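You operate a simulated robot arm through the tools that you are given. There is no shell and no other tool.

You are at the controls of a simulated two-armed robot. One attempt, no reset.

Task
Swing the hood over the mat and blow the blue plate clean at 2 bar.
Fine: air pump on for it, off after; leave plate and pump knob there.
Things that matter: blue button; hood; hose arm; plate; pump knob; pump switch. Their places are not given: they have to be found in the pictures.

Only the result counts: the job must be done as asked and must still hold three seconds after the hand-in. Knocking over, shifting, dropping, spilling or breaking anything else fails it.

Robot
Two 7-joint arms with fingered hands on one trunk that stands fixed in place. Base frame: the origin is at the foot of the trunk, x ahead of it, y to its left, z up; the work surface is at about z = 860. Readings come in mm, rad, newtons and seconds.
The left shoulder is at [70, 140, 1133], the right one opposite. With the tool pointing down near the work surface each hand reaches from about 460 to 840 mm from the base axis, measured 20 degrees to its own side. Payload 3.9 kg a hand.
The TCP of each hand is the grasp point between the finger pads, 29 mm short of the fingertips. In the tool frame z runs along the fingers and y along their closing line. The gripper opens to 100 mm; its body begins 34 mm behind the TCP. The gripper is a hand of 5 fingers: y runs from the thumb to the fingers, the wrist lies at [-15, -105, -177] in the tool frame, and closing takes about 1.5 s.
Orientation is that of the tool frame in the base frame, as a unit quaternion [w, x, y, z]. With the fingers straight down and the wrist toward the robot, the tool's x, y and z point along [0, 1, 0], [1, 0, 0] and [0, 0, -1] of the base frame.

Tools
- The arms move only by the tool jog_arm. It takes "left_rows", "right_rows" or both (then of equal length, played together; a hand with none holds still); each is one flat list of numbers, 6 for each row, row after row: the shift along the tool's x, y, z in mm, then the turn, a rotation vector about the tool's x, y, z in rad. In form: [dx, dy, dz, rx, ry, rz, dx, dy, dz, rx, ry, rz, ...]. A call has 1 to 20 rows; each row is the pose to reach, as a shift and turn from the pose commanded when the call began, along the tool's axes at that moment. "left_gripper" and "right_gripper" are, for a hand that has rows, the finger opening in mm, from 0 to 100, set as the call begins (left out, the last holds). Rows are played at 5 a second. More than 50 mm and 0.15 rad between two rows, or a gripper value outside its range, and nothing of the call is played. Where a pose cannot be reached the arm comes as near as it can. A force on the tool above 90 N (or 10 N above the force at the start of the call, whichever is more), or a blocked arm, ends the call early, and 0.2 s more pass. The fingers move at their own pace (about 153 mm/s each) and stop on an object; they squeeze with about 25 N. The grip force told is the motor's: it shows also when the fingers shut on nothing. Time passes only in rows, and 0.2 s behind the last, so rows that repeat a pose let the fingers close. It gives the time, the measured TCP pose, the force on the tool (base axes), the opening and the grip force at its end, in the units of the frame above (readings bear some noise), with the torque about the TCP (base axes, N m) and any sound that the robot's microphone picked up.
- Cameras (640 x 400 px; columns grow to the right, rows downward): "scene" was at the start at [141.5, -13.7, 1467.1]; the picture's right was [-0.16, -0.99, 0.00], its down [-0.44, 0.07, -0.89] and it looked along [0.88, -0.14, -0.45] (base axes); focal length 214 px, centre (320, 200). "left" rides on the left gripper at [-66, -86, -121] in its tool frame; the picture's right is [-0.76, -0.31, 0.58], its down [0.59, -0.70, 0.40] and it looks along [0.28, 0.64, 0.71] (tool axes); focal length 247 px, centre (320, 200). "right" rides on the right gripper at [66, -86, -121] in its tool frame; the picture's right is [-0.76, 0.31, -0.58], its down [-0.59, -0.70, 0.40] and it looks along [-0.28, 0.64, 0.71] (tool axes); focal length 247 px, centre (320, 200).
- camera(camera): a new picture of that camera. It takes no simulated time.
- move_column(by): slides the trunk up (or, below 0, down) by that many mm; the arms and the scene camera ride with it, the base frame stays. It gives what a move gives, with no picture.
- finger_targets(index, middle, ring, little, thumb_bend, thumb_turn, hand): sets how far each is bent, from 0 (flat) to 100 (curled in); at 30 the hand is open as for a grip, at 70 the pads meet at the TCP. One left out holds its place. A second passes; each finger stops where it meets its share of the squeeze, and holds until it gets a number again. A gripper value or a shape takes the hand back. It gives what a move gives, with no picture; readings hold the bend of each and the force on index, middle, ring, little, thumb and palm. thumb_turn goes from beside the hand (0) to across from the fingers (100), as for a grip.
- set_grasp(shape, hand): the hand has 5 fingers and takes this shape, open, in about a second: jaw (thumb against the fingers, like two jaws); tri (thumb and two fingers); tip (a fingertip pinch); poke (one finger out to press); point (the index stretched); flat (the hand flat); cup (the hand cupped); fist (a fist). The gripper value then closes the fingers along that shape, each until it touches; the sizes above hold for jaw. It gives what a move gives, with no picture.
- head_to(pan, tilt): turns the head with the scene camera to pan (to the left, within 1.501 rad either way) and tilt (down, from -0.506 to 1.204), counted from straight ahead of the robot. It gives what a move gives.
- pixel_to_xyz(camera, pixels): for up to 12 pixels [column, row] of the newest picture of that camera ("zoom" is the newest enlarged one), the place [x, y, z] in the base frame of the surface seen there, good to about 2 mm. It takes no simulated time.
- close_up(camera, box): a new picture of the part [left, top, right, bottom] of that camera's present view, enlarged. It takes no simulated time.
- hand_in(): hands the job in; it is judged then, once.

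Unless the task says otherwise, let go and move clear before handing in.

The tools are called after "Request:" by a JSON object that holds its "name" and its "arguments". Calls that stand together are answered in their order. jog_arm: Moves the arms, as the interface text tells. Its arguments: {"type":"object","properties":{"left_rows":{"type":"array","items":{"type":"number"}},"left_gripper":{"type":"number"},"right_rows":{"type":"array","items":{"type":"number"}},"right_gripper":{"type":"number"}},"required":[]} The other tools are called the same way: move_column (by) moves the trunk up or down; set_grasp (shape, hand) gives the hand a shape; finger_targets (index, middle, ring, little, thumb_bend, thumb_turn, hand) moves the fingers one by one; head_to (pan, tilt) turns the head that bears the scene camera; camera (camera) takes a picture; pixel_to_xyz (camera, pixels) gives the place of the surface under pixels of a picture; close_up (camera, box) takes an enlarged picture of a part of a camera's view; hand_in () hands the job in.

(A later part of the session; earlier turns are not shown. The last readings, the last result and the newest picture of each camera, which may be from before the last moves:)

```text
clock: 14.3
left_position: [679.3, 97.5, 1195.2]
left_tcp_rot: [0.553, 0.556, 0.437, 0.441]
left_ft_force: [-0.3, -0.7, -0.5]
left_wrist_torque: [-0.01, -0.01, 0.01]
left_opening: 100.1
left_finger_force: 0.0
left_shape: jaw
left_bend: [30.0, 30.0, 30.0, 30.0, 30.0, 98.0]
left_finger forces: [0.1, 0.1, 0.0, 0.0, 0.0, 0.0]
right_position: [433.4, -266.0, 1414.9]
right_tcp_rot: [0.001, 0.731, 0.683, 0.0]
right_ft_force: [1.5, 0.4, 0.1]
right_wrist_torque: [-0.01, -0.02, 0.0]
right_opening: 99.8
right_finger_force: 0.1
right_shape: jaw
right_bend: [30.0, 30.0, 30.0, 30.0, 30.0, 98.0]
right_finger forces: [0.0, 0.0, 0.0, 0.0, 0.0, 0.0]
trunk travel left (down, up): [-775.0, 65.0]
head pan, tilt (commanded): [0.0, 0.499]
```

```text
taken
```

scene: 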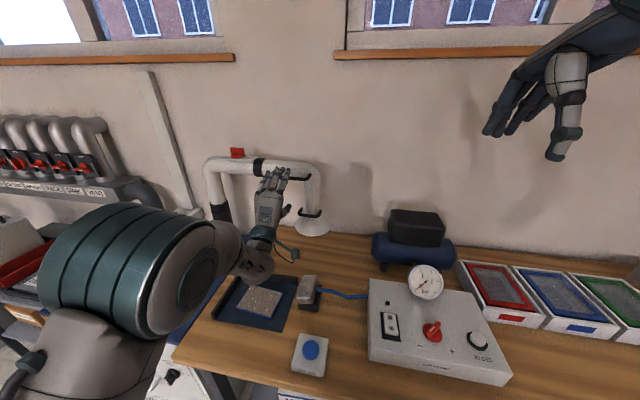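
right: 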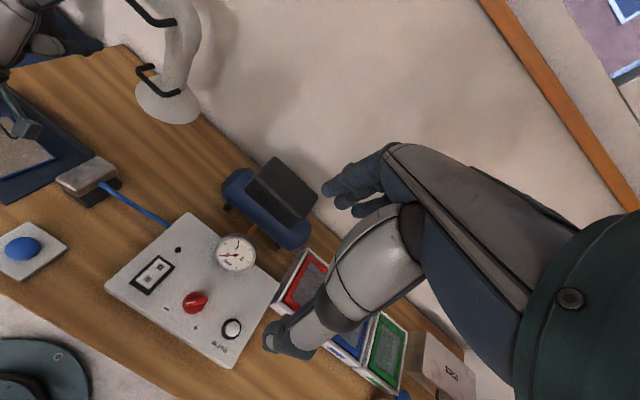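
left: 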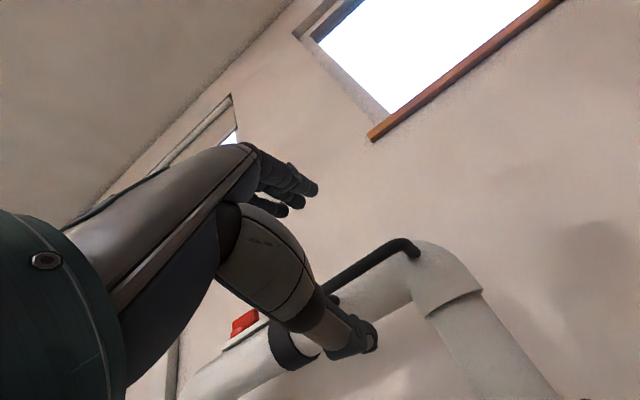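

The hand is 80 mm short of the upper handle with fingers above and thumb below. I'll zoom in to check heights against the bar.

Request:
{"name": "close_up", "arguments": {"camera": "scene", "box": [200, 140, 344, 240]}}

Request:
{"name": "pixel_to_xyz", "arguments": {"camera": "scene", "pixels": [[265, 173], [272, 171], [280, 170], [288, 174], [260, 183], [283, 184], [300, 178], [308, 178], [286, 212], [266, 215]]}}

Request:
{"name": "pixel_to_xyz", "arguments": {"camera": "left", "pixels": [[415, 248], [390, 248], [365, 265], [340, 283], [350, 345], [370, 340], [430, 270], [440, 310], [400, 300]]}}

```text
4.00 times, centred on (272, 190) of scene
```

zoom: 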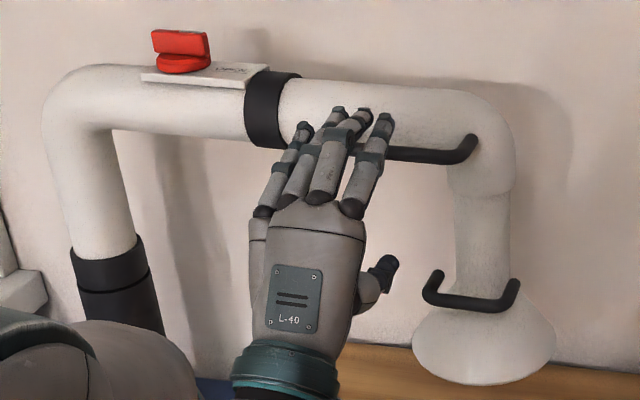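

```text
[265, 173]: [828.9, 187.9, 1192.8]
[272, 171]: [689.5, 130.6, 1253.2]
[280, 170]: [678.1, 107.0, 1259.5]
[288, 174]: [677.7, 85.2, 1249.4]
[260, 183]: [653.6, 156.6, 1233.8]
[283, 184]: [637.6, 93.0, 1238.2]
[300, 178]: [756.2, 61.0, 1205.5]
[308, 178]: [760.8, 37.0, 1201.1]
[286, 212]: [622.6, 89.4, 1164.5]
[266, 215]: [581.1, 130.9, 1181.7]
```

```text
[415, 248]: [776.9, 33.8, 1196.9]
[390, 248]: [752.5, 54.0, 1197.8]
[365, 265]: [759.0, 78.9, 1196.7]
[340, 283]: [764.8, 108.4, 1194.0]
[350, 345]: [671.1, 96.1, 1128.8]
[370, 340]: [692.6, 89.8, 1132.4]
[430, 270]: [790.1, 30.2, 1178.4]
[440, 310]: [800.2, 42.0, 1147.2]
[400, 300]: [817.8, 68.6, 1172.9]
```

Fingers are at z≈1250, thumb at z≈1130, and the bar (centre z≈1201, x≈764 at y=74) runs between them. I'll advance about 80 mm so the bar lies just beyond the TCP.

Request:
{"name": "jog_arm", "arguments": {"left_rows": [-1, 1.5, 20, 0, 0, 0, -2, 3, 40, 0, 0, 0, -3, 4.5, 60, 0, 0, 0, -3.4, 5.5, 80, 0, 0, 0]}}

Request:
{"name": "camera", "arguments": {"camera": "left"}}

Request:
{"name": "close_up", "arguments": {"camera": "scene", "box": [200, 140, 344, 240]}}

```text
clock: 15.3
left_position: [756.2, 74.1, 1199.8]
left_tcp_rot: [0.553, 0.555, 0.438, 0.441]
left_ft_force: [0.5, 0.4, 0.7]
left_wrist_torque: [0.04, -0.01, -0.02]
left_opening: 99.7
left_finger_force: 0.0
left_shape: jaw
left_bend: [30.0, 30.0, 30.0, 30.0, 30.0, 98.0]
left_finger forces: [0.0, 0.0, 0.1, 0.0, 0.0, 0.0]
right_position: [435.2, -266.5, 1414.6]
right_tcp_rot: [0.0, 0.731, 0.683, 0.0]
right_ft_force: [-0.7, -0.2, 0.4]
right_wrist_torque: [0.01, -0.01, -0.04]
right_opening: 99.8
right_finger_force: 0.1
right_shape: jaw
right_bend: [30.0, 30.0, 30.0, 30.0, 30.0, 98.0]
right_finger forces: [0.0, 0.0, 0.0, 0.0, 0.0, 0.0]
trunk travel left (down, up): [-775.0, 65.0]
head pan, tilt (commanded): [0.0, 0.499]
```

```text
taken
```

left: 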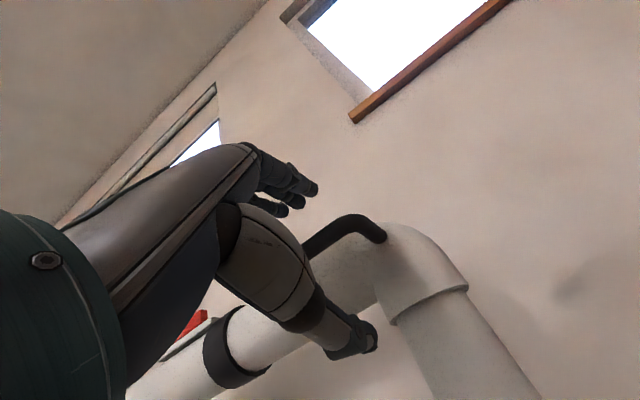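

```text
4.00 times, centred on (272, 190) of scene
```

zoom: 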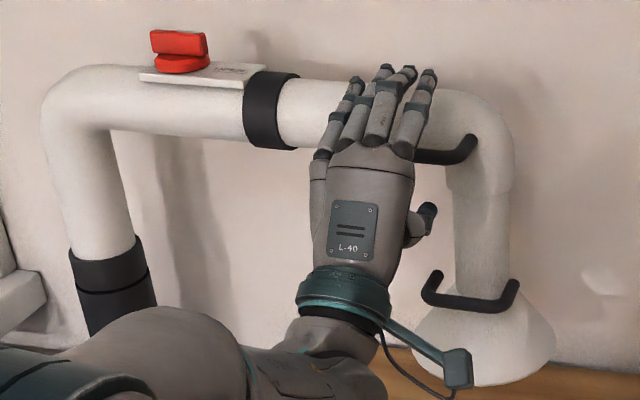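

The bar now lies between fingers and thumb. I'll close the hand on it and give it two seconds.

Request:
{"name": "jog_arm", "arguments": {"left_rows": [0, 0, 0, 0, 0, 0, 0, 0, 0, 0, 0, 0, 0, 0, 0, 0, 0, 0, 0, 0, 0, 0, 0, 0, 0, 0, 0, 0, 0, 0, 0, 0, 0, 0, 0, 0, 0, 0, 0, 0, 0, 0, 0, 0, 0, 0, 0, 0, 0, 0, 0, 0, 0, 0], "left_gripper": 0}}

Request:
{"name": "camera", "arguments": {"camera": "left"}}

Request:
{"name": "close_up", "arguments": {"camera": "scene", "box": [200, 140, 344, 240]}}

```text
clock: 17.3
left_position: [756.6, 74.5, 1202.2]
left_tcp_rot: [0.553, 0.556, 0.437, 0.441]
left_ft_force: [2.2, 1.3, 3.4]
left_wrist_torque: [0.15, -0.07, 0.03]
left_opening: 0.2
left_finger_force: 24.9
left_shape: jaw
left_bend: [71.0, 70.0, 70.0, 70.0, 72.0, 100.0]
left_finger forces: [8.6, 2.6, 3.5, 1.7, 22.2, 0.1]
right_position: [433.5, -266.2, 1414.8]
right_tcp_rot: [0.0, 0.73, 0.683, 0.0]
right_ft_force: [0.1, -1.1, -0.1]
right_wrist_torque: [-0.01, -0.02, 0.01]
right_opening: 99.6
right_finger_force: 0.0
right_shape: jaw
right_bend: [30.0, 30.0, 30.0, 30.0, 30.0, 98.0]
right_finger forces: [0.1, 0.0, 0.0, 0.0, 0.1, 0.1]
trunk travel left (down, up): [-775.0, 65.0]
head pan, tilt (commanded): [0.0, 0.499]
```

```text
taken
```

left: 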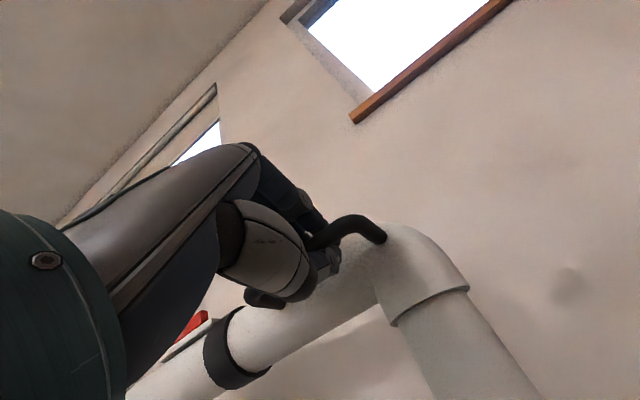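

```text
4.00 times, centred on (272, 190) of scene
```

zoom: 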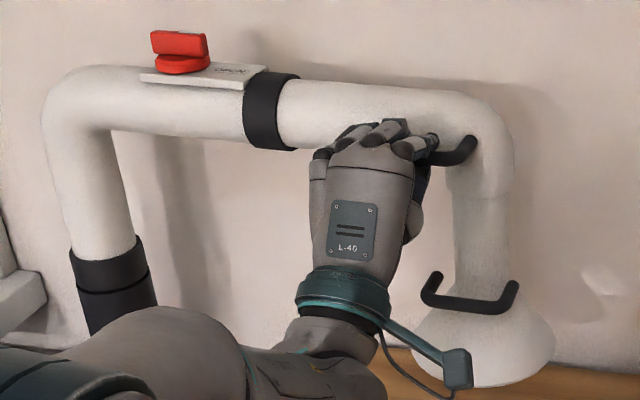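

The fingers closed to bend 70 with thumb force 22 N and the opening reads near 0, so I need to see whether the bar is held or enclosed. I'll zoom in with the left camera around (320,250).

Request:
{"name": "close_up", "arguments": {"camera": "left", "box": [210, 160, 410, 320]}}

Request:
{"name": "close_up", "arguments": {"camera": "scene", "box": [256, 155, 328, 205]}}

```text
2.50 times, centred on (310, 240) of left
```

zoom: 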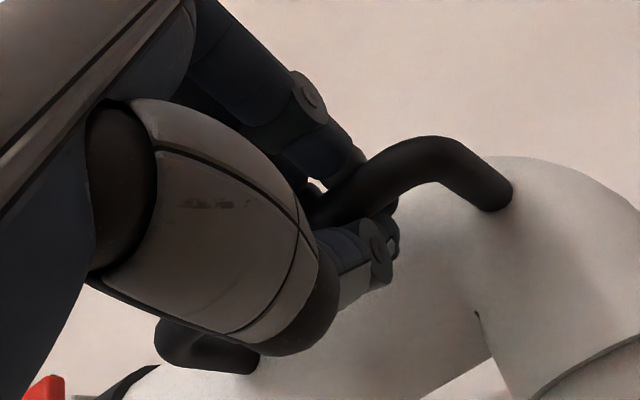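

```text
8.00 times, centred on (292, 180) of scene
```

zoom: 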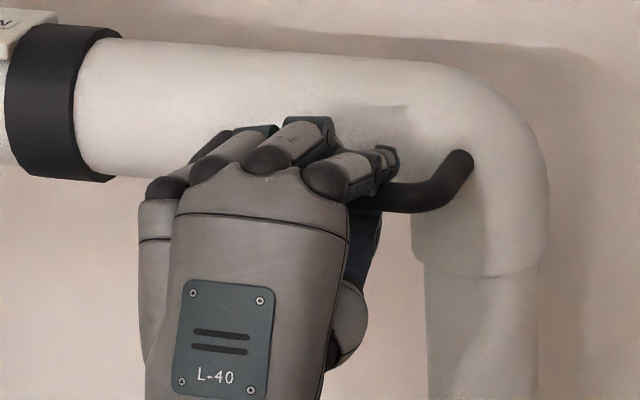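

The bar is enclosed by the curled fingers, so it will pull well. I'll start the swing with a first 0.2 rad arc about the post and check that the arm follows.

Request:
{"name": "jog_arm", "arguments": {"left_rows": [3.2, 0, -14.6, 0, -0.04, 0, 7.1, 0, -29.0, 0, -0.08, 0, 11.5, 0, -43.2, 0, -0.12, 0, 16.4, 0, -57.3, 0, -0.16, 0, 21.9, 0, -71.1, 0, -0.2, 0]}}

Request:
{"name": "camera", "arguments": {"camera": "scene"}}

Request:
{"name": "camera", "arguments": {"camera": "left"}}

```text
clock: 18.5
left_position: [693.9, 111.3, 1203.1]
left_tcp_rot: [0.594, 0.597, 0.38, 0.384]
left_ft_force: [1.6, -0.3, 3.9]
left_wrist_torque: [0.15, -0.09, 0.05]
left_opening: 0.1
left_finger_force: 24.6
left_shape: jaw
left_bend: [71.0, 70.0, 70.0, 70.0, 72.0, 100.0]
left_finger forces: [8.9, 2.8, 3.4, 1.7, 22.4, 0.0]
right_position: [432.9, -266.4, 1416.4]
right_tcp_rot: [0.0, 0.731, 0.682, 0.0]
right_ft_force: [0.0, 0.3, 0.8]
right_wrist_torque: [0.04, 0.02, 0.01]
right_opening: 99.6
right_finger_force: 0.0
right_shape: jaw
right_bend: [30.0, 30.0, 30.0, 30.0, 30.0, 98.0]
right_finger forces: [0.0, 0.1, 0.0, 0.0, 0.0, 0.0]
trunk travel left (down, up): [-775.0, 65.0]
head pan, tilt (commanded): [0.0, 0.499]
```

```text
taken
```

scene: 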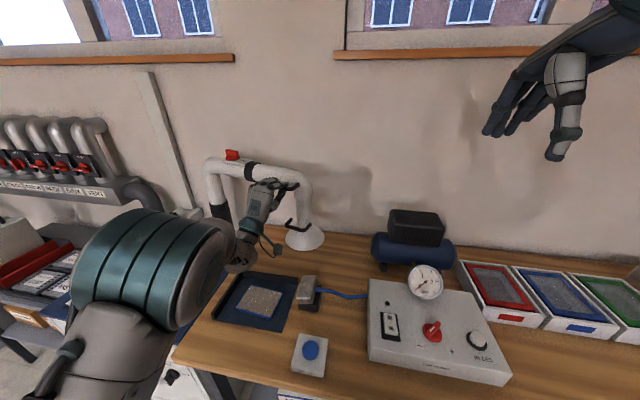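

```text
taken
```

left: 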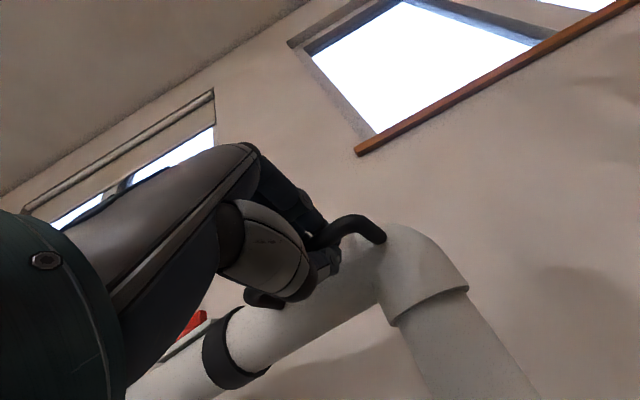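

The hose arm follows with little force. I'll carry on the arc by the remaining 0.557 rad.

Request:
{"name": "jog_arm", "arguments": {"left_rows": [3.2, 0, -14.6, 0, -0.04, 0, 7.1, 0, -29.0, 0, -0.08, 0, 11.5, 0, -43.2, 0, -0.12, 0, 16.4, 0, -57.3, 0, -0.16, 0, 21.9, 0, -71.1, 0, -0.2, 0, 28.0, 0, -84.7, 0, -0.24, 0, 34.6, 0, -98.1, 0, -0.28, 0, 41.8, 0, -111.2, 0, -0.32, 0, 49.4, 0, -124.0, 0, -0.36, 0, 57.6, 0, -136.5, 0, -0.4, 0, 66.2, 0, -148.6, 0, -0.44, 0, 75.4, 0, -160.4, 0, -0.48, 0, 85.0, 0, -171.8, 0, -0.52, 0, 94.2, 0, -182.0, 0, -0.557, 0]}}

Request:
{"name": "camera", "arguments": {"camera": "scene"}}

Request:
{"name": "camera", "arguments": {"camera": "right"}}

```text
clock: 21.5
left_position: [562.6, 272.8, 1201.1]
left_tcp_rot: [0.676, 0.679, 0.201, 0.204]
left_ft_force: [3.6, -1.1, 11.3]
left_wrist_torque: [0.07, -0.2, 0.01]
left_opening: 0.0
left_finger_force: 25.5
left_shape: jaw
left_bend: [71.0, 70.0, 70.0, 70.0, 73.0, 100.0]
left_finger forces: [12.1, 4.6, 3.9, 2.3, 21.6, 0.1]
right_position: [431.5, -266.1, 1415.5]
right_tcp_rot: [0.001, 0.731, 0.683, 0.001]
right_ft_force: [-0.6, 0.4, -0.2]
right_wrist_torque: [-0.01, -0.02, 0.0]
right_opening: 100.0
right_finger_force: 0.1
right_shape: jaw
right_bend: [30.0, 30.0, 30.0, 30.0, 30.0, 98.0]
right_finger forces: [0.0, 0.0, 0.1, 0.0, 0.0, 0.1]
trunk travel left (down, up): [-775.0, 65.0]
head pan, tilt (commanded): [0.0, 0.499]
```

```text
taken
```

scene: 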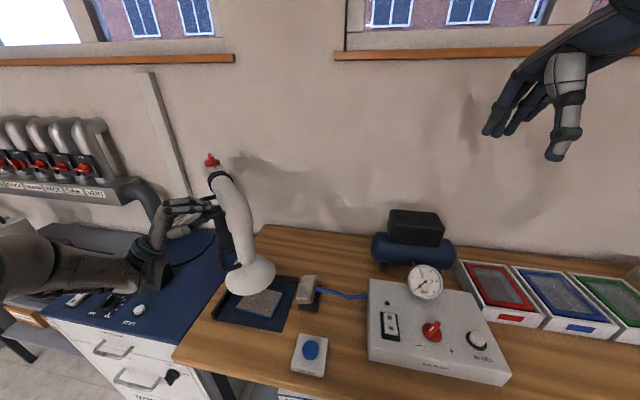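

```text
taken
```

right: 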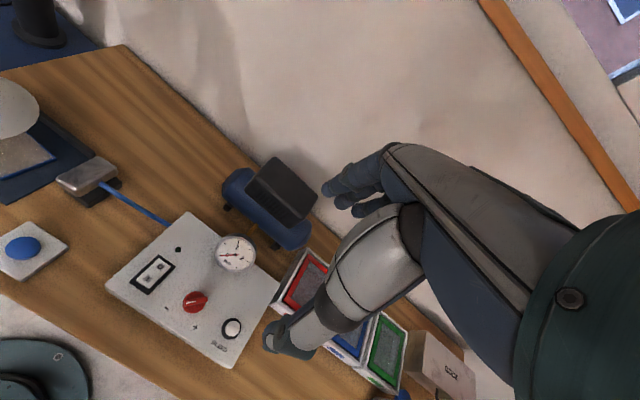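

The hood now hangs over the mat at (250,272). I'll measure where its neck and rim stand against the mat centre (579,189) before letting go.

Request:
{"name": "close_up", "arguments": {"camera": "scene", "box": [180, 150, 340, 340]}}

Request:
{"name": "pixel_to_xyz", "arguments": {"camera": "scene", "pixels": [[243, 245], [244, 225], [227, 280], [250, 294], [274, 280], [274, 268], [262, 300], [232, 257]]}}

```text
2.11 times, centred on (260, 245) of scene
```

zoom: 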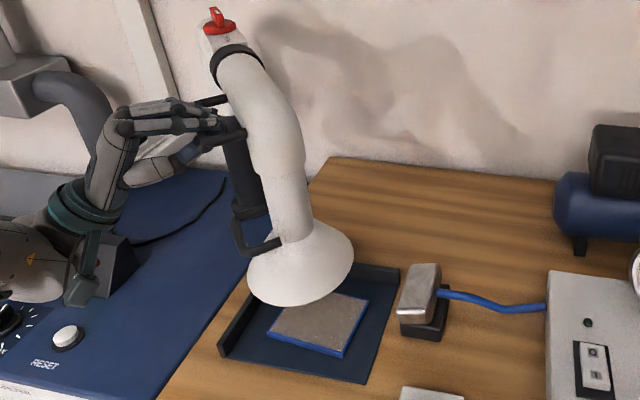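

```text
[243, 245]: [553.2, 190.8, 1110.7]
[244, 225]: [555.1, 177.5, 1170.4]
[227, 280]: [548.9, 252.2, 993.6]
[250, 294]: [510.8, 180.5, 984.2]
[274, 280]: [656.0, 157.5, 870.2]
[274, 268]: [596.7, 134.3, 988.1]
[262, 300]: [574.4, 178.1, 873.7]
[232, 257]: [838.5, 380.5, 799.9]
```

The hood centre fits at about (575,198), within roughly 10 mm of the mat and plate centres. I'll open the hand and hold still while it lets go.

Request:
{"name": "jog_arm", "arguments": {"left_rows": [0, 0, 0, 0, 0, 0, 0, 0, 0, 0, 0, 0, 0, 0, 0, 0, 0, 0, 0, 0, 0, 0, 0, 0, 0, 0, 0, 0, 0, 0, 0, 0, 0, 0, 0, 0, 0, 0, 0, 0, 0, 0], "left_gripper": 100}}

Request:
{"name": "close_up", "arguments": {"camera": "scene", "box": [180, 150, 340, 340]}}

Request:
{"name": "camera", "arguments": {"camera": "left"}}

```text
clock: 23.1
left_position: [564.1, 273.7, 1200.1]
left_tcp_rot: [0.675, 0.679, 0.202, 0.204]
left_ft_force: [0.5, -0.6, 0.1]
left_wrist_torque: [0.02, 0.0, 0.01]
left_opening: 99.9
left_finger_force: 0.0
left_shape: jaw
left_bend: [30.0, 30.0, 30.0, 30.0, 30.0, 98.0]
left_finger forces: [0.0, 0.0, 0.0, 0.1, 0.0, 0.0]
right_position: [433.5, -266.3, 1415.0]
right_tcp_rot: [0.0, 0.731, 0.683, 0.0]
right_ft_force: [-0.7, 0.4, 0.4]
right_wrist_torque: [-0.03, 0.01, -0.01]
right_opening: 99.6
right_finger_force: 0.0
right_shape: jaw
right_bend: [30.0, 30.0, 30.0, 30.0, 30.0, 98.0]
right_finger forces: [0.0, 0.1, 0.0, 0.1, 0.0, 0.1]
trunk travel left (down, up): [-775.0, 65.0]
head pan, tilt (commanded): [0.0, 0.499]
```

```text
2.11 times, centred on (260, 245) of scene
```

zoom: 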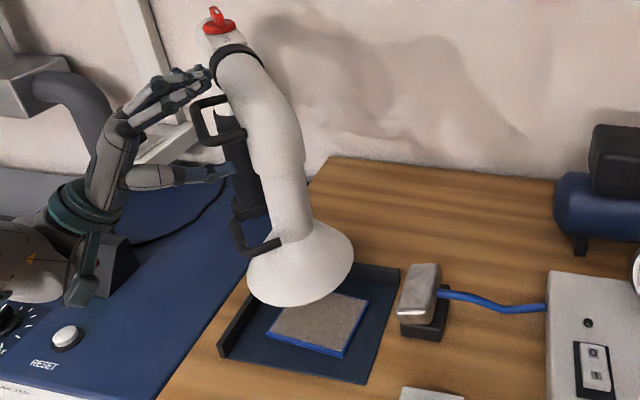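

```text
taken
```

left: 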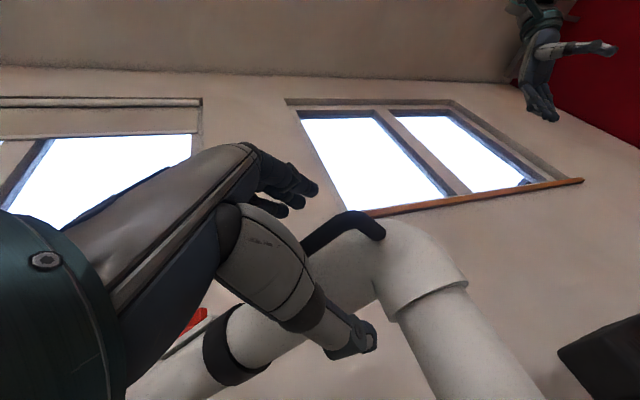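

The hand is open and the hood stayed put. I'll back the left hand off along its own axis, clear of the handle.

Request:
{"name": "jog_arm", "arguments": {"left_rows": [0, 0, -20, 0, 0, 0, 0, 0, -45, 0, 0, 0, 0, 0, -70, 0, 0, 0, 0, 0, -100, 0, 0, 0, 0, 0, -130, 0, 0, 0]}}

Request:
{"name": "head_to", "arguments": {"pan": -0.1, "tilt": 0.7}}

Request:
{"name": "camera", "arguments": {"camera": "scene"}}

```text
clock: 24.3
left_position: [491.9, 384.1, 1200.6]
left_tcp_rot: [0.676, 0.679, 0.202, 0.204]
left_ft_force: [-0.3, 1.3, 0.4]
left_wrist_torque: [-0.02, 0.0, -0.01]
left_opening: 99.8
left_finger_force: 0.0
left_shape: jaw
left_bend: [30.0, 30.0, 30.0, 30.0, 30.0, 98.0]
left_finger forces: [0.1, 0.0, 0.1, 0.0, 0.1, 0.0]
right_position: [431.7, -264.5, 1415.9]
right_tcp_rot: [0.001, 0.731, 0.683, 0.0]
right_ft_force: [-0.4, 0.2, 0.8]
right_wrist_torque: [0.03, 0.0, -0.04]
right_opening: 99.6
right_finger_force: 0.1
right_shape: jaw
right_bend: [30.0, 30.0, 30.0, 30.0, 30.0, 98.0]
right_finger forces: [0.0, 0.0, 0.0, 0.0, 0.0, 0.0]
trunk travel left (down, up): [-775.0, 65.0]
head pan, tilt (commanded): [0.0, 0.499]
```

```text
clock: 25.0
left_position: [492.7, 382.4, 1202.4]
left_tcp_rot: [0.675, 0.68, 0.202, 0.205]
left_ft_force: [0.2, 0.1, -0.1]
left_wrist_torque: [0.02, 0.0, -0.03]
left_opening: 99.9
left_finger_force: 0.1
left_shape: jaw
left_bend: [30.0, 30.0, 30.0, 30.0, 30.0, 98.0]
left_finger forces: [0.0, 0.1, 0.0, 0.0, 0.0, 0.0]
right_position: [433.0, -267.1, 1414.8]
right_tcp_rot: [0.0, 0.731, 0.683, 0.0]
right_ft_force: [0.3, -0.8, 0.7]
right_wrist_torque: [0.0, -0.01, 0.0]
right_opening: 99.7
right_finger_force: 0.0
right_shape: jaw
right_bend: [30.0, 30.0, 30.0, 30.0, 30.0, 98.0]
right_finger forces: [0.1, 0.0, 0.1, 0.0, 0.1, 0.0]
trunk travel left (down, up): [-775.0, 65.0]
head pan, tilt (commanded): [-0.099, 0.7]
```

```text
taken
```

scene: 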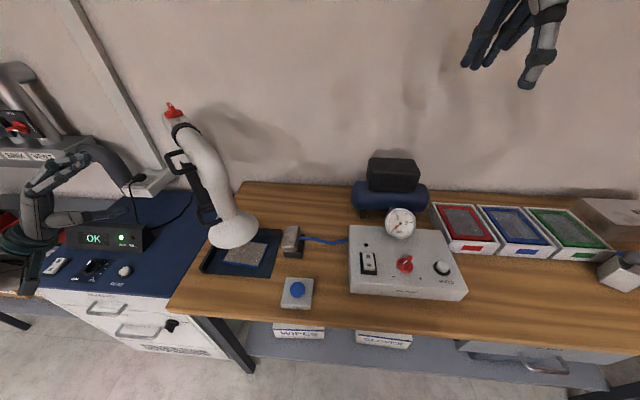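

The hood holds over the mat and the left hand is well clear on the left. Now I'll set the right hand to the poke shape and see where its fingertip lies.

Request:
{"name": "set_grasp", "arguments": {"hand": "right", "shape": "poke"}}

Request:
{"name": "camera", "arguments": {"camera": "right"}}

Request:
{"name": "camera", "arguments": {"camera": "scene"}}

```text
clock: 25.9
left_position: [492.5, 382.4, 1201.4]
left_tcp_rot: [0.675, 0.68, 0.202, 0.204]
left_ft_force: [-0.4, -0.6, -0.2]
left_wrist_torque: [0.0, 0.01, -0.01]
left_opening: 100.0
left_finger_force: 0.0
left_shape: jaw
left_bend: [30.0, 30.0, 30.0, 30.0, 30.0, 98.0]
left_finger forces: [0.0, 0.0, 0.0, 0.0, 0.0, 0.1]
right_position: [434.0, -266.1, 1415.3]
right_tcp_rot: [0.0, 0.731, 0.683, 0.001]
right_ft_force: [0.5, -0.1, 0.3]
right_wrist_torque: [0.0, 0.01, 0.02]
right_opening: 0.0
right_finger_force: 0.0
right_shape: poke
right_bend: [70.0, 70.0, 99.0, 99.0, 100.0, 100.0]
right_finger forces: [0.2, 0.0, 0.1, 0.0, 0.0, 0.0]
trunk travel left (down, up): [-775.0, 65.0]
head pan, tilt (commanded): [-0.099, 0.7]
```

```text
taken
```

right: 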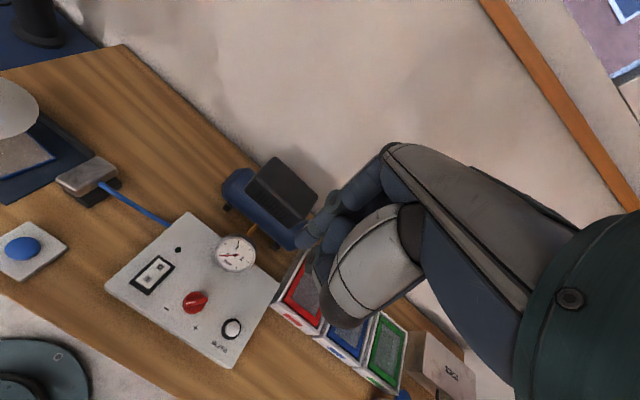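

```text
taken
```

scene: 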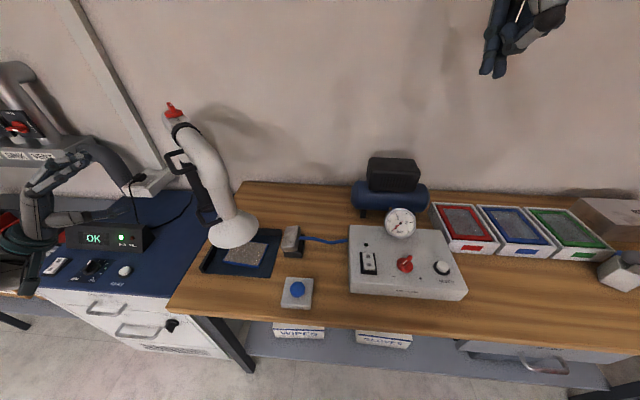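

In poke shape index and middle are at bend 70, so both tips should be about 29 mm past the TCP. I'll zoom in on the hand to check the tip location.

Request:
{"name": "close_up", "arguments": {"camera": "scene", "box": [450, 0, 594, 100]}}

Request:
{"name": "close_up", "arguments": {"camera": "right", "box": [260, 140, 460, 340]}}

Request:
{"name": "pixel_to_xyz", "arguments": {"camera": "scene", "pixels": [[485, 73], [498, 75], [485, 60], [500, 50], [510, 50], [488, 40], [530, 30], [555, 20]]}}

```text
4.00 times, centred on (522, 50) of scene
```

zoom: 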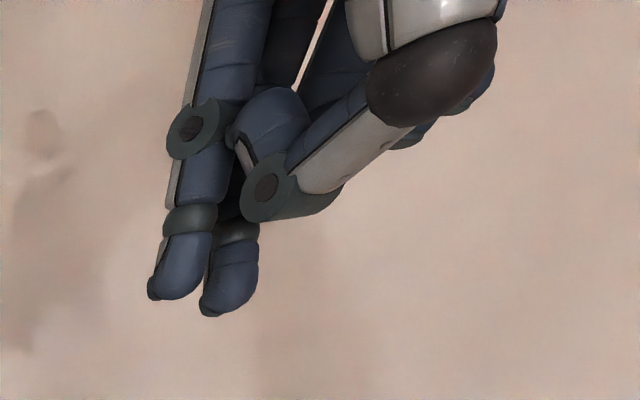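

```text
2.00 times, centred on (360, 240) of right
```

zoom: 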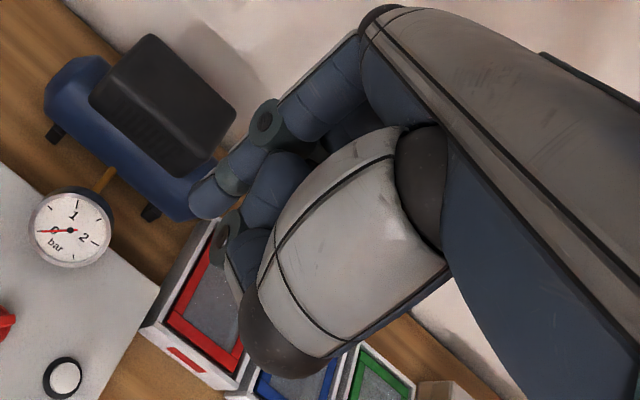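

```text
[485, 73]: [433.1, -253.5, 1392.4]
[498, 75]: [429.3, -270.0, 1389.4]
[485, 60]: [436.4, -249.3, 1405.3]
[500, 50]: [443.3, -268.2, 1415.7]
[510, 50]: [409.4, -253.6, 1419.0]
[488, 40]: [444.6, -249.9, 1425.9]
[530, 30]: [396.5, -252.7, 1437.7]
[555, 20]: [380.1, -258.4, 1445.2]
```

Relative to the TCP the index tip is near tool x≈+9, z≈+29, and the middle near x≈−9. I'll curl the middle away so only the index presses, and measure the rocker more finely.

Request:
{"name": "finger_targets", "arguments": {"hand": "right", "index": 70, "middle": 99, "ring": 99, "little": 99}}

Request:
{"name": "close_up", "arguments": {"camera": "scene", "box": [340, 220, 404, 290]}}

Request:
{"name": "pixel_to_xyz", "arguments": {"camera": "zoom", "pixels": [[250, 200], [260, 300], [200, 200], [300, 300], [270, 240], [240, 150]]}}

Request:
{"name": "close_up", "arguments": {"camera": "scene", "box": [450, 0, 594, 100]}}

```text
clock: 26.9
left_position: [492.7, 383.1, 1201.7]
left_tcp_rot: [0.675, 0.68, 0.201, 0.204]
left_ft_force: [0.5, -1.1, -0.1]
left_wrist_torque: [0.02, -0.01, 0.01]
left_opening: 100.0
left_finger_force: 0.0
left_shape: jaw
left_bend: [30.0, 30.0, 30.0, 30.0, 30.0, 98.0]
left_finger forces: [0.0, 0.1, 0.1, 0.0, 0.0, 0.0]
right_position: [433.2, -266.3, 1415.4]
right_tcp_rot: [0.0, 0.731, 0.682, 0.0]
right_ft_force: [0.2, 0.3, 0.5]
right_wrist_torque: [-0.01, 0.02, 0.02]
right_opening: 27.8
right_finger_force: 0.0
right_shape: fingers
right_bend: [70.0, 99.0, 99.0, 99.0, 100.0, 100.0]
right_finger forces: [0.0, 0.1, 0.1, 0.1, 0.0, 0.0]
trunk travel left (down, up): [-775.0, 65.0]
head pan, tilt (commanded): [-0.099, 0.7]
```

```text
5.71 times, centred on (372, 255) of scene
```

zoom: 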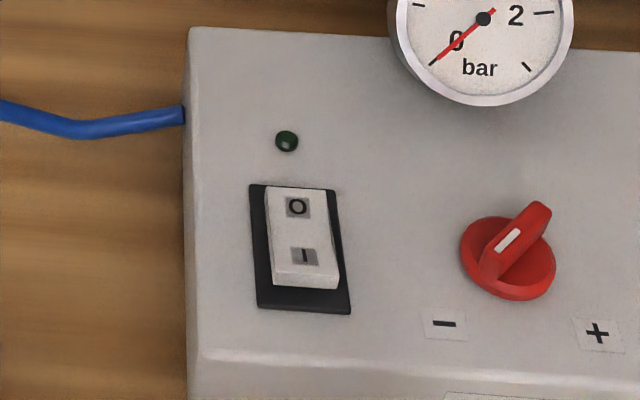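

```text
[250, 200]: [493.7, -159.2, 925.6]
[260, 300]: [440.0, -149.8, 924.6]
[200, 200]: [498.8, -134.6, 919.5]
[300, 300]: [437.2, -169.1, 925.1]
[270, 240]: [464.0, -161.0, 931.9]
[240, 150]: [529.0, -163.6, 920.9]
```

```text
4.00 times, centred on (522, 50) of scene
```

zoom: 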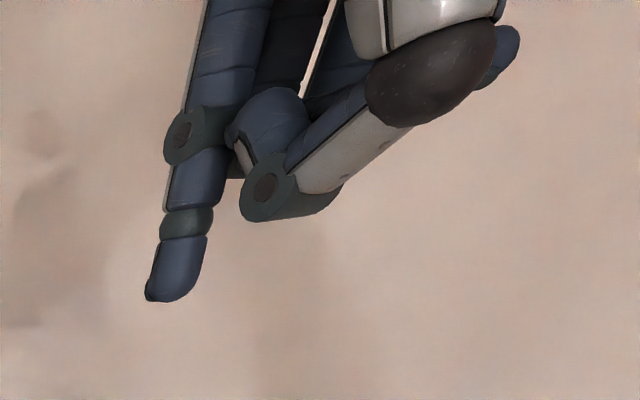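

The tip of the single index is clear. I'll re-query the rocker precisely from a fresh zoom at its O and I marks and edges.

Request:
{"name": "close_up", "arguments": {"camera": "scene", "box": [340, 220, 404, 290]}}

Request:
{"name": "pixel_to_xyz", "arguments": {"camera": "zoom", "pixels": [[297, 207], [304, 256], [306, 275], [268, 192], [324, 194], [276, 272], [334, 275], [300, 235], [508, 258], [508, 290], [465, 250], [550, 250]]}}

```text
5.71 times, centred on (372, 255) of scene
```

zoom: 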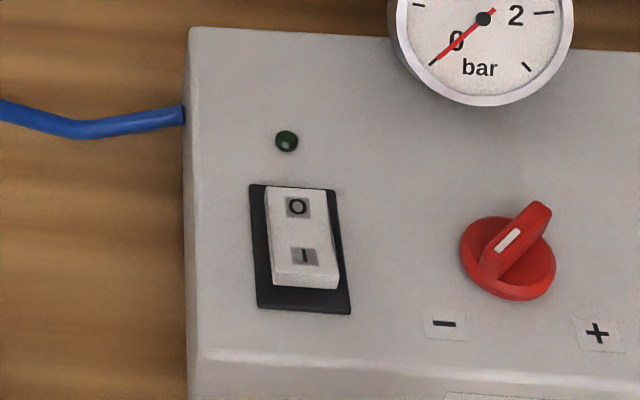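

```text
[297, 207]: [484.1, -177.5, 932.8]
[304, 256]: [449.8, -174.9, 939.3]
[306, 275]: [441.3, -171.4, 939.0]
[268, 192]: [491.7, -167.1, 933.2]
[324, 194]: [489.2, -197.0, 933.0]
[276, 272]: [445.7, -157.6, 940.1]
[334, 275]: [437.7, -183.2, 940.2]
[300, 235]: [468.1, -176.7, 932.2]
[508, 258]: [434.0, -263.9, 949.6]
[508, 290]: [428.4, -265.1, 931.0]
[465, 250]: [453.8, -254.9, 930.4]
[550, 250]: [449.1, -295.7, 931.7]
```

The rocker's I end is at about (447,-173,940), raised, and the knob centre is near (451,-276). I'll bring the index tip to about 30 mm above the I end.

Request:
{"name": "jog_arm", "arguments": {"right_rows": [8.5, 0.3, 41.5, 0, 0, 0, 17, 0.7, 83, 0, 0, 0, 25.6, 1, 124.6, 0, 0, 0, 34.1, 1.3, 166.2, 0, 0, 0, 42.6, 1.6, 207.7, 0, 0, 0, 51.1, 2, 249.2, 0, 0, 0, 59.6, 2.3, 290.8, 0, 0, 0, 68.2, 2.6, 332.3, 0, 0, 0, 76.7, 3, 373.9, 0, 0, 0, 85.2, 3.3, 415.4, 0, 0, 0]}}

Request:
{"name": "camera", "arguments": {"camera": "right"}}

Request:
{"name": "camera", "arguments": {"camera": "scene"}}

Request:
{"name": "close_up", "arguments": {"camera": "scene", "box": [320, 190, 464, 300]}}

```text
clock: 29.1
left_position: [493.9, 384.0, 1201.1]
left_tcp_rot: [0.676, 0.679, 0.203, 0.204]
left_ft_force: [0.4, 0.3, 0.5]
left_wrist_torque: [0.0, 0.01, -0.02]
left_opening: 99.6
left_finger_force: 0.0
left_shape: jaw
left_bend: [30.0, 30.0, 30.0, 30.0, 30.0, 98.0]
left_finger forces: [0.0, 0.0, 0.0, 0.0, 0.1, 0.0]
right_position: [444.5, -176.6, 997.0]
right_tcp_rot: [0.0, 0.731, 0.682, 0.0]
right_ft_force: [0.1, 0.1, -0.3]
right_wrist_torque: [-0.04, 0.02, -0.02]
right_opening: 27.6
right_finger_force: 0.0
right_shape: fingers
right_bend: [70.0, 99.0, 99.0, 99.0, 100.0, 100.0]
right_finger forces: [0.1, 0.0, 0.0, 0.0, 0.0, 0.0]
trunk travel left (down, up): [-775.0, 65.0]
head pan, tilt (commanded): [-0.099, 0.7]
```

```text
taken
```

right: 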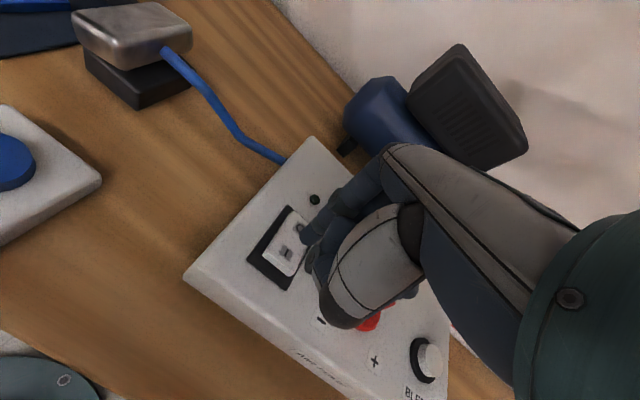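

```text
taken
```

scene: 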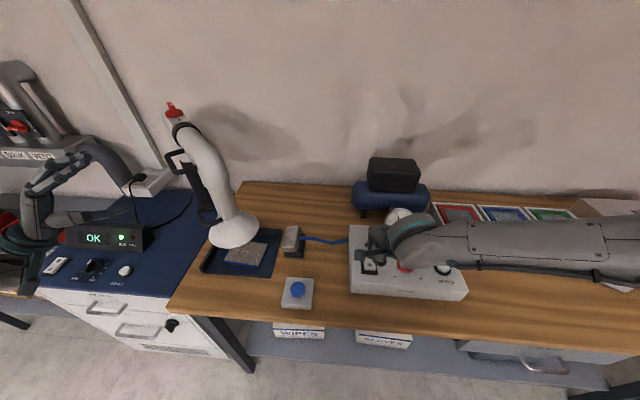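

```text
3.64 times, centred on (392, 245) of scene
```

zoom: 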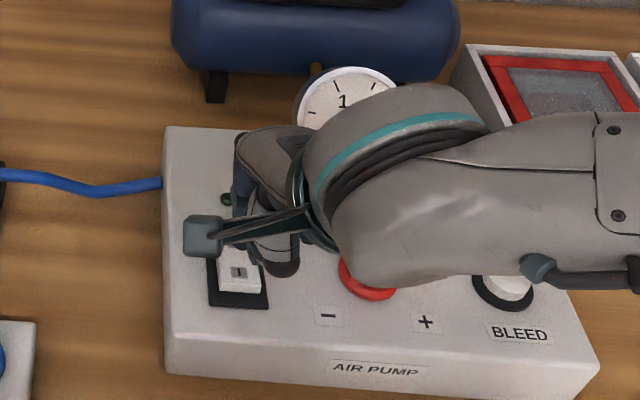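

The right camera sees the fingertip at about (308,235) next to the rocker. I'll measure the tip and the rocker marks from this camera.

Request:
{"name": "close_up", "arguments": {"camera": "right", "box": [230, 170, 390, 310]}}

Request:
{"name": "pixel_to_xyz", "arguments": {"camera": "right", "pixels": [[308, 235], [303, 240], [313, 228], [286, 254], [299, 230], [278, 262], [280, 270]]}}

```text
2.86 times, centred on (310, 240) of right
```

zoom: 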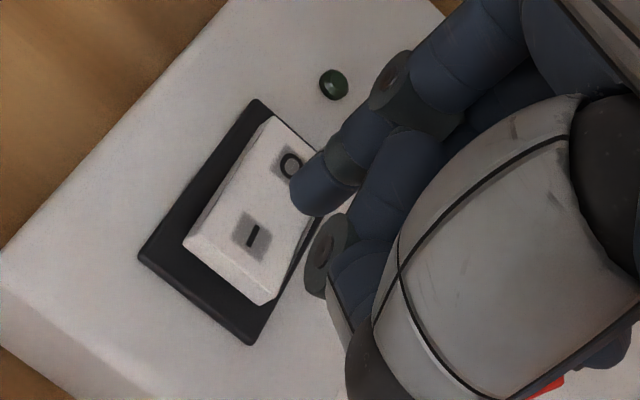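

```text
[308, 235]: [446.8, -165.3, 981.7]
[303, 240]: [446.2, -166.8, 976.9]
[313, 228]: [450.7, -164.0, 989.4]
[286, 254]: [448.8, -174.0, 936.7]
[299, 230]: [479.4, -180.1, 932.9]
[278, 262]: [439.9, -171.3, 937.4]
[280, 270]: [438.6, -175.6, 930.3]
```

The tip centre is at about (450,-170), with the I mark at (449,-174). I'll shift a few mm toward the I end and press down in small steps, then lift.

Request:
{"name": "jog_arm", "arguments": {"right_rows": [-3.3, -4.8, 0, 0, 0, 0, -3.3, -4.8, 12, 0, 0, 0, -3.3, -4.8, 22, 0, 0, 0, -3.3, -4.8, 27, 0, 0, 0, -3.3, -4.8, 31, 0, 0, 0, -3.3, -4.8, 34, 0, 0, 0, -3.3, -4.8, 37, 0, 0, 0]}}

Request:
{"name": "close_up", "arguments": {"camera": "right", "box": [230, 170, 390, 310]}}

```text
clock: 30.7
left_position: [494.6, 383.5, 1201.8]
left_tcp_rot: [0.675, 0.68, 0.202, 0.205]
left_ft_force: [-0.3, -0.8, 0.2]
left_wrist_torque: [-0.01, -0.01, 0.04]
left_opening: 99.8
left_finger_force: 0.1
left_shape: jaw
left_bend: [30.0, 30.0, 30.0, 30.0, 30.0, 98.0]
left_finger forces: [0.1, 0.1, 0.0, 0.1, 0.1, 0.0]
right_position: [438.3, -183.4, 962.7]
right_tcp_rot: [0.0, 0.731, 0.682, 0.0]
right_ft_force: [0.1, 0.5, 0.6]
right_wrist_torque: [-0.01, 0.03, 0.0]
right_opening: 27.7
right_finger_force: 0.1
right_shape: fingers
right_bend: [70.0, 99.0, 99.0, 99.0, 100.0, 100.0]
right_finger forces: [0.0, 0.0, 0.0, 0.1, 0.0, 0.0]
trunk travel left (down, up): [-775.0, 65.0]
head pan, tilt (commanded): [-0.099, 0.7]
```

```text
2.86 times, centred on (310, 240) of right
```

zoom: 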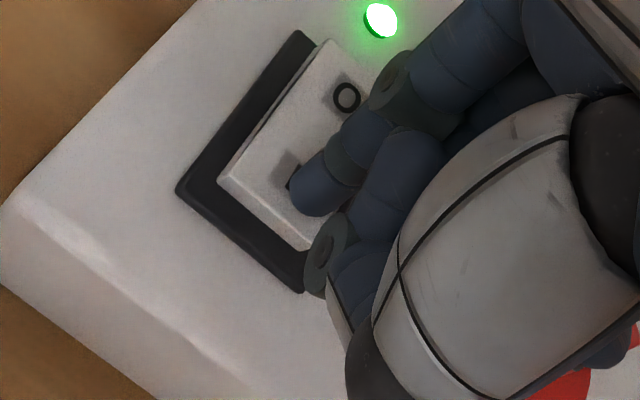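

The LED lit green at (380,20) of the zoom, so the pump is on. I'll lift the finger and move the hand aside to read the gauge.

Request:
{"name": "jog_arm", "arguments": {"right_rows": [0, 0, -20, 0, 0, 0, 0, 0, -60, 0, 0, 0, 0, 0, -100, 0, 0, 0, -20, -20, -140, 0, 0, 0]}}

Request:
{"name": "camera", "arguments": {"camera": "scene"}}

Request:
{"name": "close_up", "arguments": {"camera": "scene", "box": [330, 190, 474, 300]}}

Request:
{"name": "camera", "arguments": {"camera": "right"}}

```text
clock: 31.7
left_position: [491.8, 379.7, 1203.4]
left_tcp_rot: [0.674, 0.68, 0.202, 0.206]
left_ft_force: [-0.2, -0.9, -0.5]
left_wrist_torque: [0.02, 0.03, 0.01]
left_opening: 99.8
left_finger_force: 0.1
left_shape: jaw
left_bend: [30.0, 30.0, 30.0, 30.0, 30.0, 98.0]
left_finger forces: [0.0, 0.0, 0.0, 0.0, 0.0, 0.1]
right_position: [415.3, -207.4, 1104.2]
right_tcp_rot: [-0.001, 0.731, 0.683, 0.002]
right_ft_force: [-0.4, -0.1, 0.9]
right_wrist_torque: [0.04, 0.0, 0.02]
right_opening: 27.6
right_finger_force: 0.0
right_shape: fingers
right_bend: [70.0, 99.0, 99.0, 99.0, 100.0, 100.0]
right_finger forces: [0.1, 0.0, 0.1, 0.0, 0.1, 0.0]
trunk travel left (down, up): [-775.0, 65.0]
head pan, tilt (commanded): [-0.099, 0.7]
```

```text
taken
```

scene: 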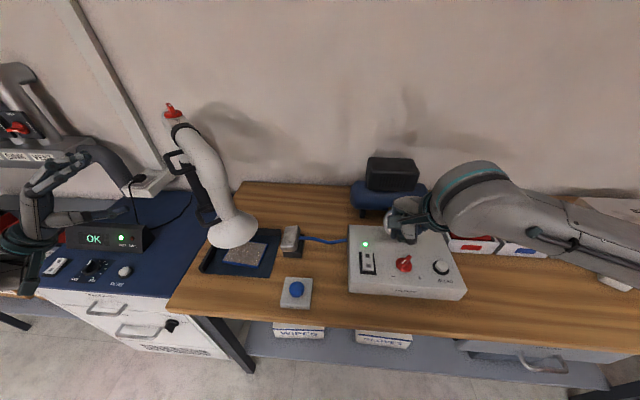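

```text
3.64 times, centred on (402, 245) of scene
```

zoom: 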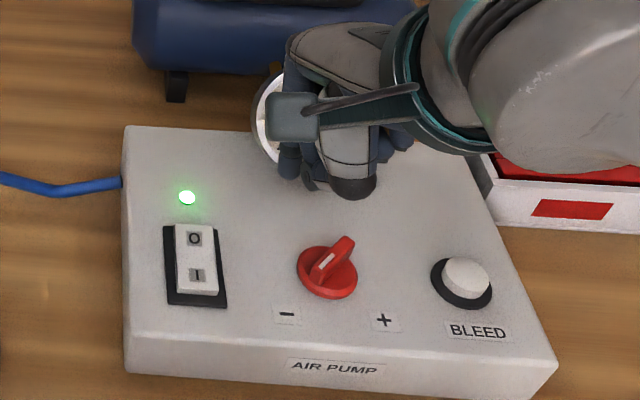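

```text
taken
```

right: 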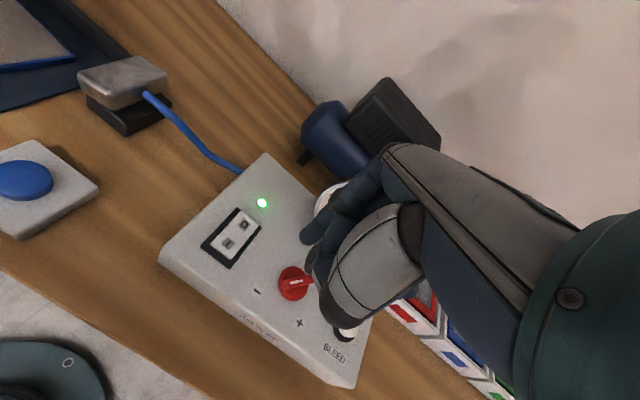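

The rocker is now down on I and the pump runs, but my hand hides the gauge. I'll move the hand to the right and up, and measure the knob ridge.

Request:
{"name": "pixel_to_xyz", "arguments": {"camera": "zoom", "pixels": [[348, 240], [340, 248], [326, 262], [318, 273], [300, 265], [355, 275], [328, 296], [315, 255]]}}

Request:
{"name": "jog_arm", "arguments": {"right_rows": [-45, 0, -10, 0, 0, 0, -90, 0, -20, 0, 0, 0, -135, 0, -30, 0, 0, 0, -180, 0, -40, 0, 0, 0]}}

Request:
{"name": "camera", "arguments": {"camera": "scene"}}

Request:
{"name": "close_up", "arguments": {"camera": "scene", "box": [350, 190, 446, 290]}}

```text
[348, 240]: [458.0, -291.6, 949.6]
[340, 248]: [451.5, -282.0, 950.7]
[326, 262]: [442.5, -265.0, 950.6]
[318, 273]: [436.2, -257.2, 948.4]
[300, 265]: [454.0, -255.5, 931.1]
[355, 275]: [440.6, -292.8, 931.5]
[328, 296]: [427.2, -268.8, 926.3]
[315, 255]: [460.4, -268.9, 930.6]
```

```text
clock: 32.7
left_position: [492.0, 381.2, 1202.3]
left_tcp_rot: [0.675, 0.68, 0.201, 0.204]
left_ft_force: [-0.1, 0.3, 0.0]
left_wrist_torque: [-0.02, -0.01, 0.02]
left_opening: 100.1
left_finger_force: 0.2
left_shape: jaw
left_bend: [30.0, 30.0, 30.0, 30.0, 30.0, 98.0]
left_finger forces: [0.0, 0.0, 0.0, 0.0, 0.0, 0.0]
right_position: [402.1, -386.1, 1142.4]
right_tcp_rot: [0.0, 0.731, 0.682, 0.0]
right_ft_force: [0.8, 0.2, 1.0]
right_wrist_torque: [0.03, 0.0, 0.01]
right_opening: 27.8
right_finger_force: 0.1
right_shape: fingers
right_bend: [70.0, 99.0, 99.0, 99.0, 100.0, 100.0]
right_finger forces: [0.0, 0.0, 0.0, 0.0, 0.0, 0.0]
trunk travel left (down, up): [-775.0, 65.0]
head pan, tilt (commanded): [-0.099, 0.7]
```

```text
taken
```

scene: 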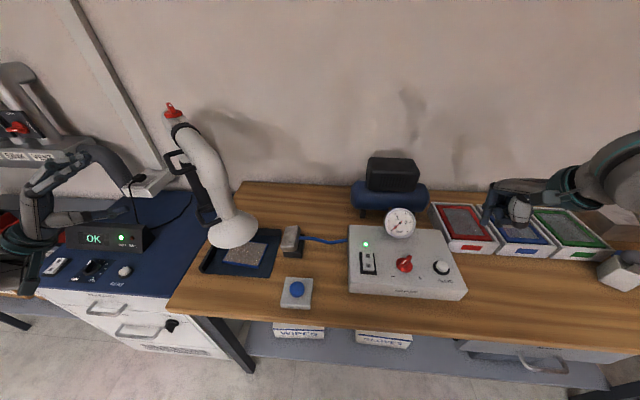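

```text
4.00 times, centred on (398, 240) of scene
```

zoom: 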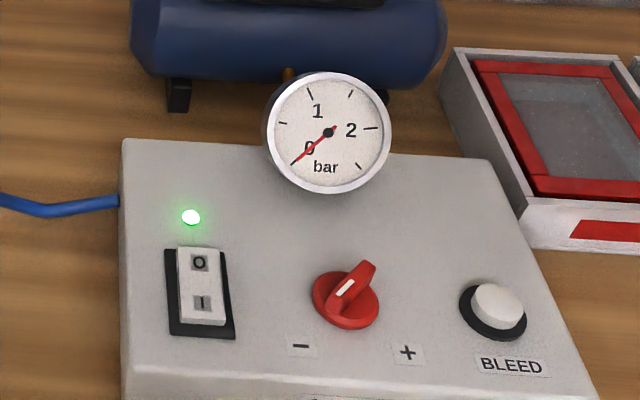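

The gauge still reads 0 with the pump on, and the knob's pointer aims toward "−", ridge running from (436,-257) to (458,-292), centre about (448,-274). I'll set the right hand to the tri shape for turning the knob.

Request:
{"name": "set_grasp", "arguments": {"hand": "right", "shape": "tri"}}

Request:
{"name": "camera", "arguments": {"camera": "right"}}

Request:
{"name": "close_up", "arguments": {"camera": "scene", "box": [460, 150, 604, 250]}}

```text
clock: 33.6
left_position: [493.5, 382.7, 1202.0]
left_tcp_rot: [0.675, 0.68, 0.202, 0.205]
left_ft_force: [-0.2, 0.5, -0.2]
left_wrist_torque: [-0.03, 0.02, 0.03]
left_opening: 99.8
left_finger_force: 0.1
left_shape: jaw
left_bend: [30.0, 30.0, 30.0, 30.0, 30.0, 98.0]
left_finger forces: [0.0, 0.0, 0.1, 0.0, 0.0, 0.1]
right_position: [402.4, -383.3, 1142.5]
right_tcp_rot: [0.0, 0.731, 0.683, 0.0]
right_ft_force: [0.6, 0.0, -0.3]
right_wrist_torque: [0.0, 0.04, 0.03]
right_opening: 99.9
right_finger_force: 0.1
right_shape: tri
right_bend: [30.0, 30.0, 99.0, 99.0, 30.0, 98.0]
right_finger forces: [0.0, 0.1, 0.1, 0.0, 0.0, 0.0]
trunk travel left (down, up): [-775.0, 65.0]
head pan, tilt (commanded): [-0.099, 0.7]
```

```text
taken
```

right: 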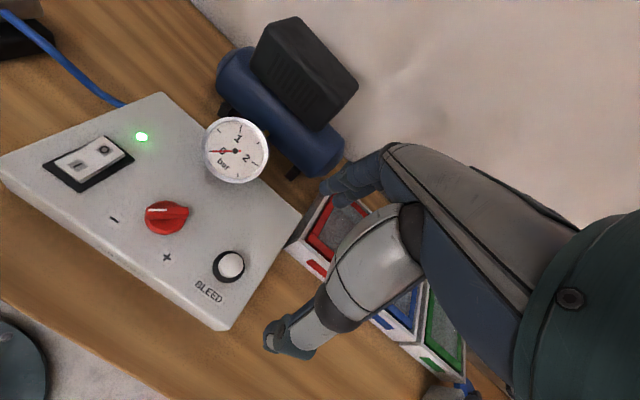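

```text
4.00 times, centred on (532, 200) of scene
```

zoom: 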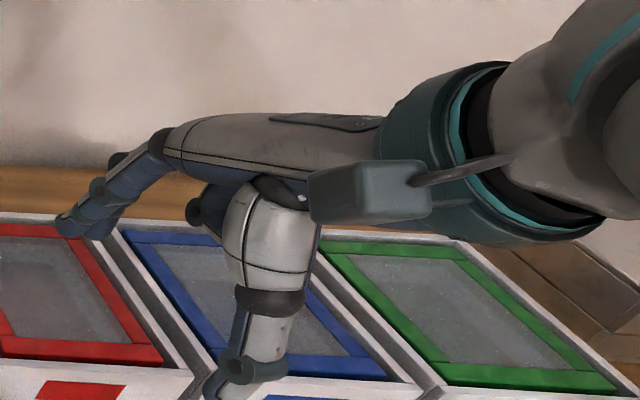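

The right camera sees the knob plainly at (167,216). I'll zoom and measure it from here.

Request:
{"name": "close_up", "arguments": {"camera": "right", "box": [90, 170, 250, 300]}}

Request:
{"name": "pixel_to_xyz", "arguments": {"camera": "right", "pixels": [[150, 214], [155, 212], [165, 211], [175, 210], [184, 208], [188, 211], [166, 203], [150, 225], [166, 233], [182, 225], [165, 217], [230, 265]]}}

```text
3.08 times, centred on (170, 235) of right
```

zoom: 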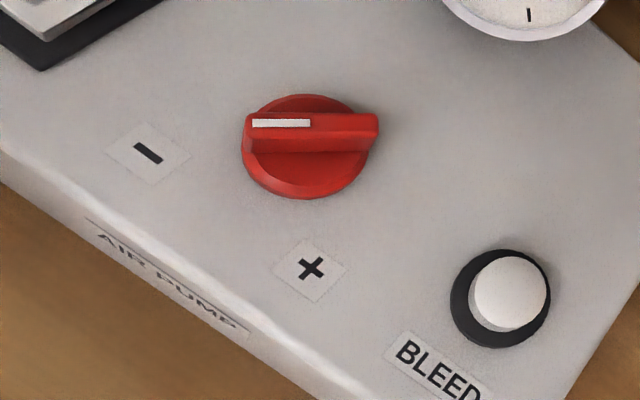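

```text
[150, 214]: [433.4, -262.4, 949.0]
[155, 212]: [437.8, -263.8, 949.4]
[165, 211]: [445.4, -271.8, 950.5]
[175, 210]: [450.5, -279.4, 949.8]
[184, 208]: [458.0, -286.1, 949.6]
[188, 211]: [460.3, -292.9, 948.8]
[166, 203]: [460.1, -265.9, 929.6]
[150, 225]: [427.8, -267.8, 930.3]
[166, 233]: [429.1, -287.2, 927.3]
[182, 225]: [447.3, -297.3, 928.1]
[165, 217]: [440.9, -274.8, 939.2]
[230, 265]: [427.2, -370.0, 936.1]
```

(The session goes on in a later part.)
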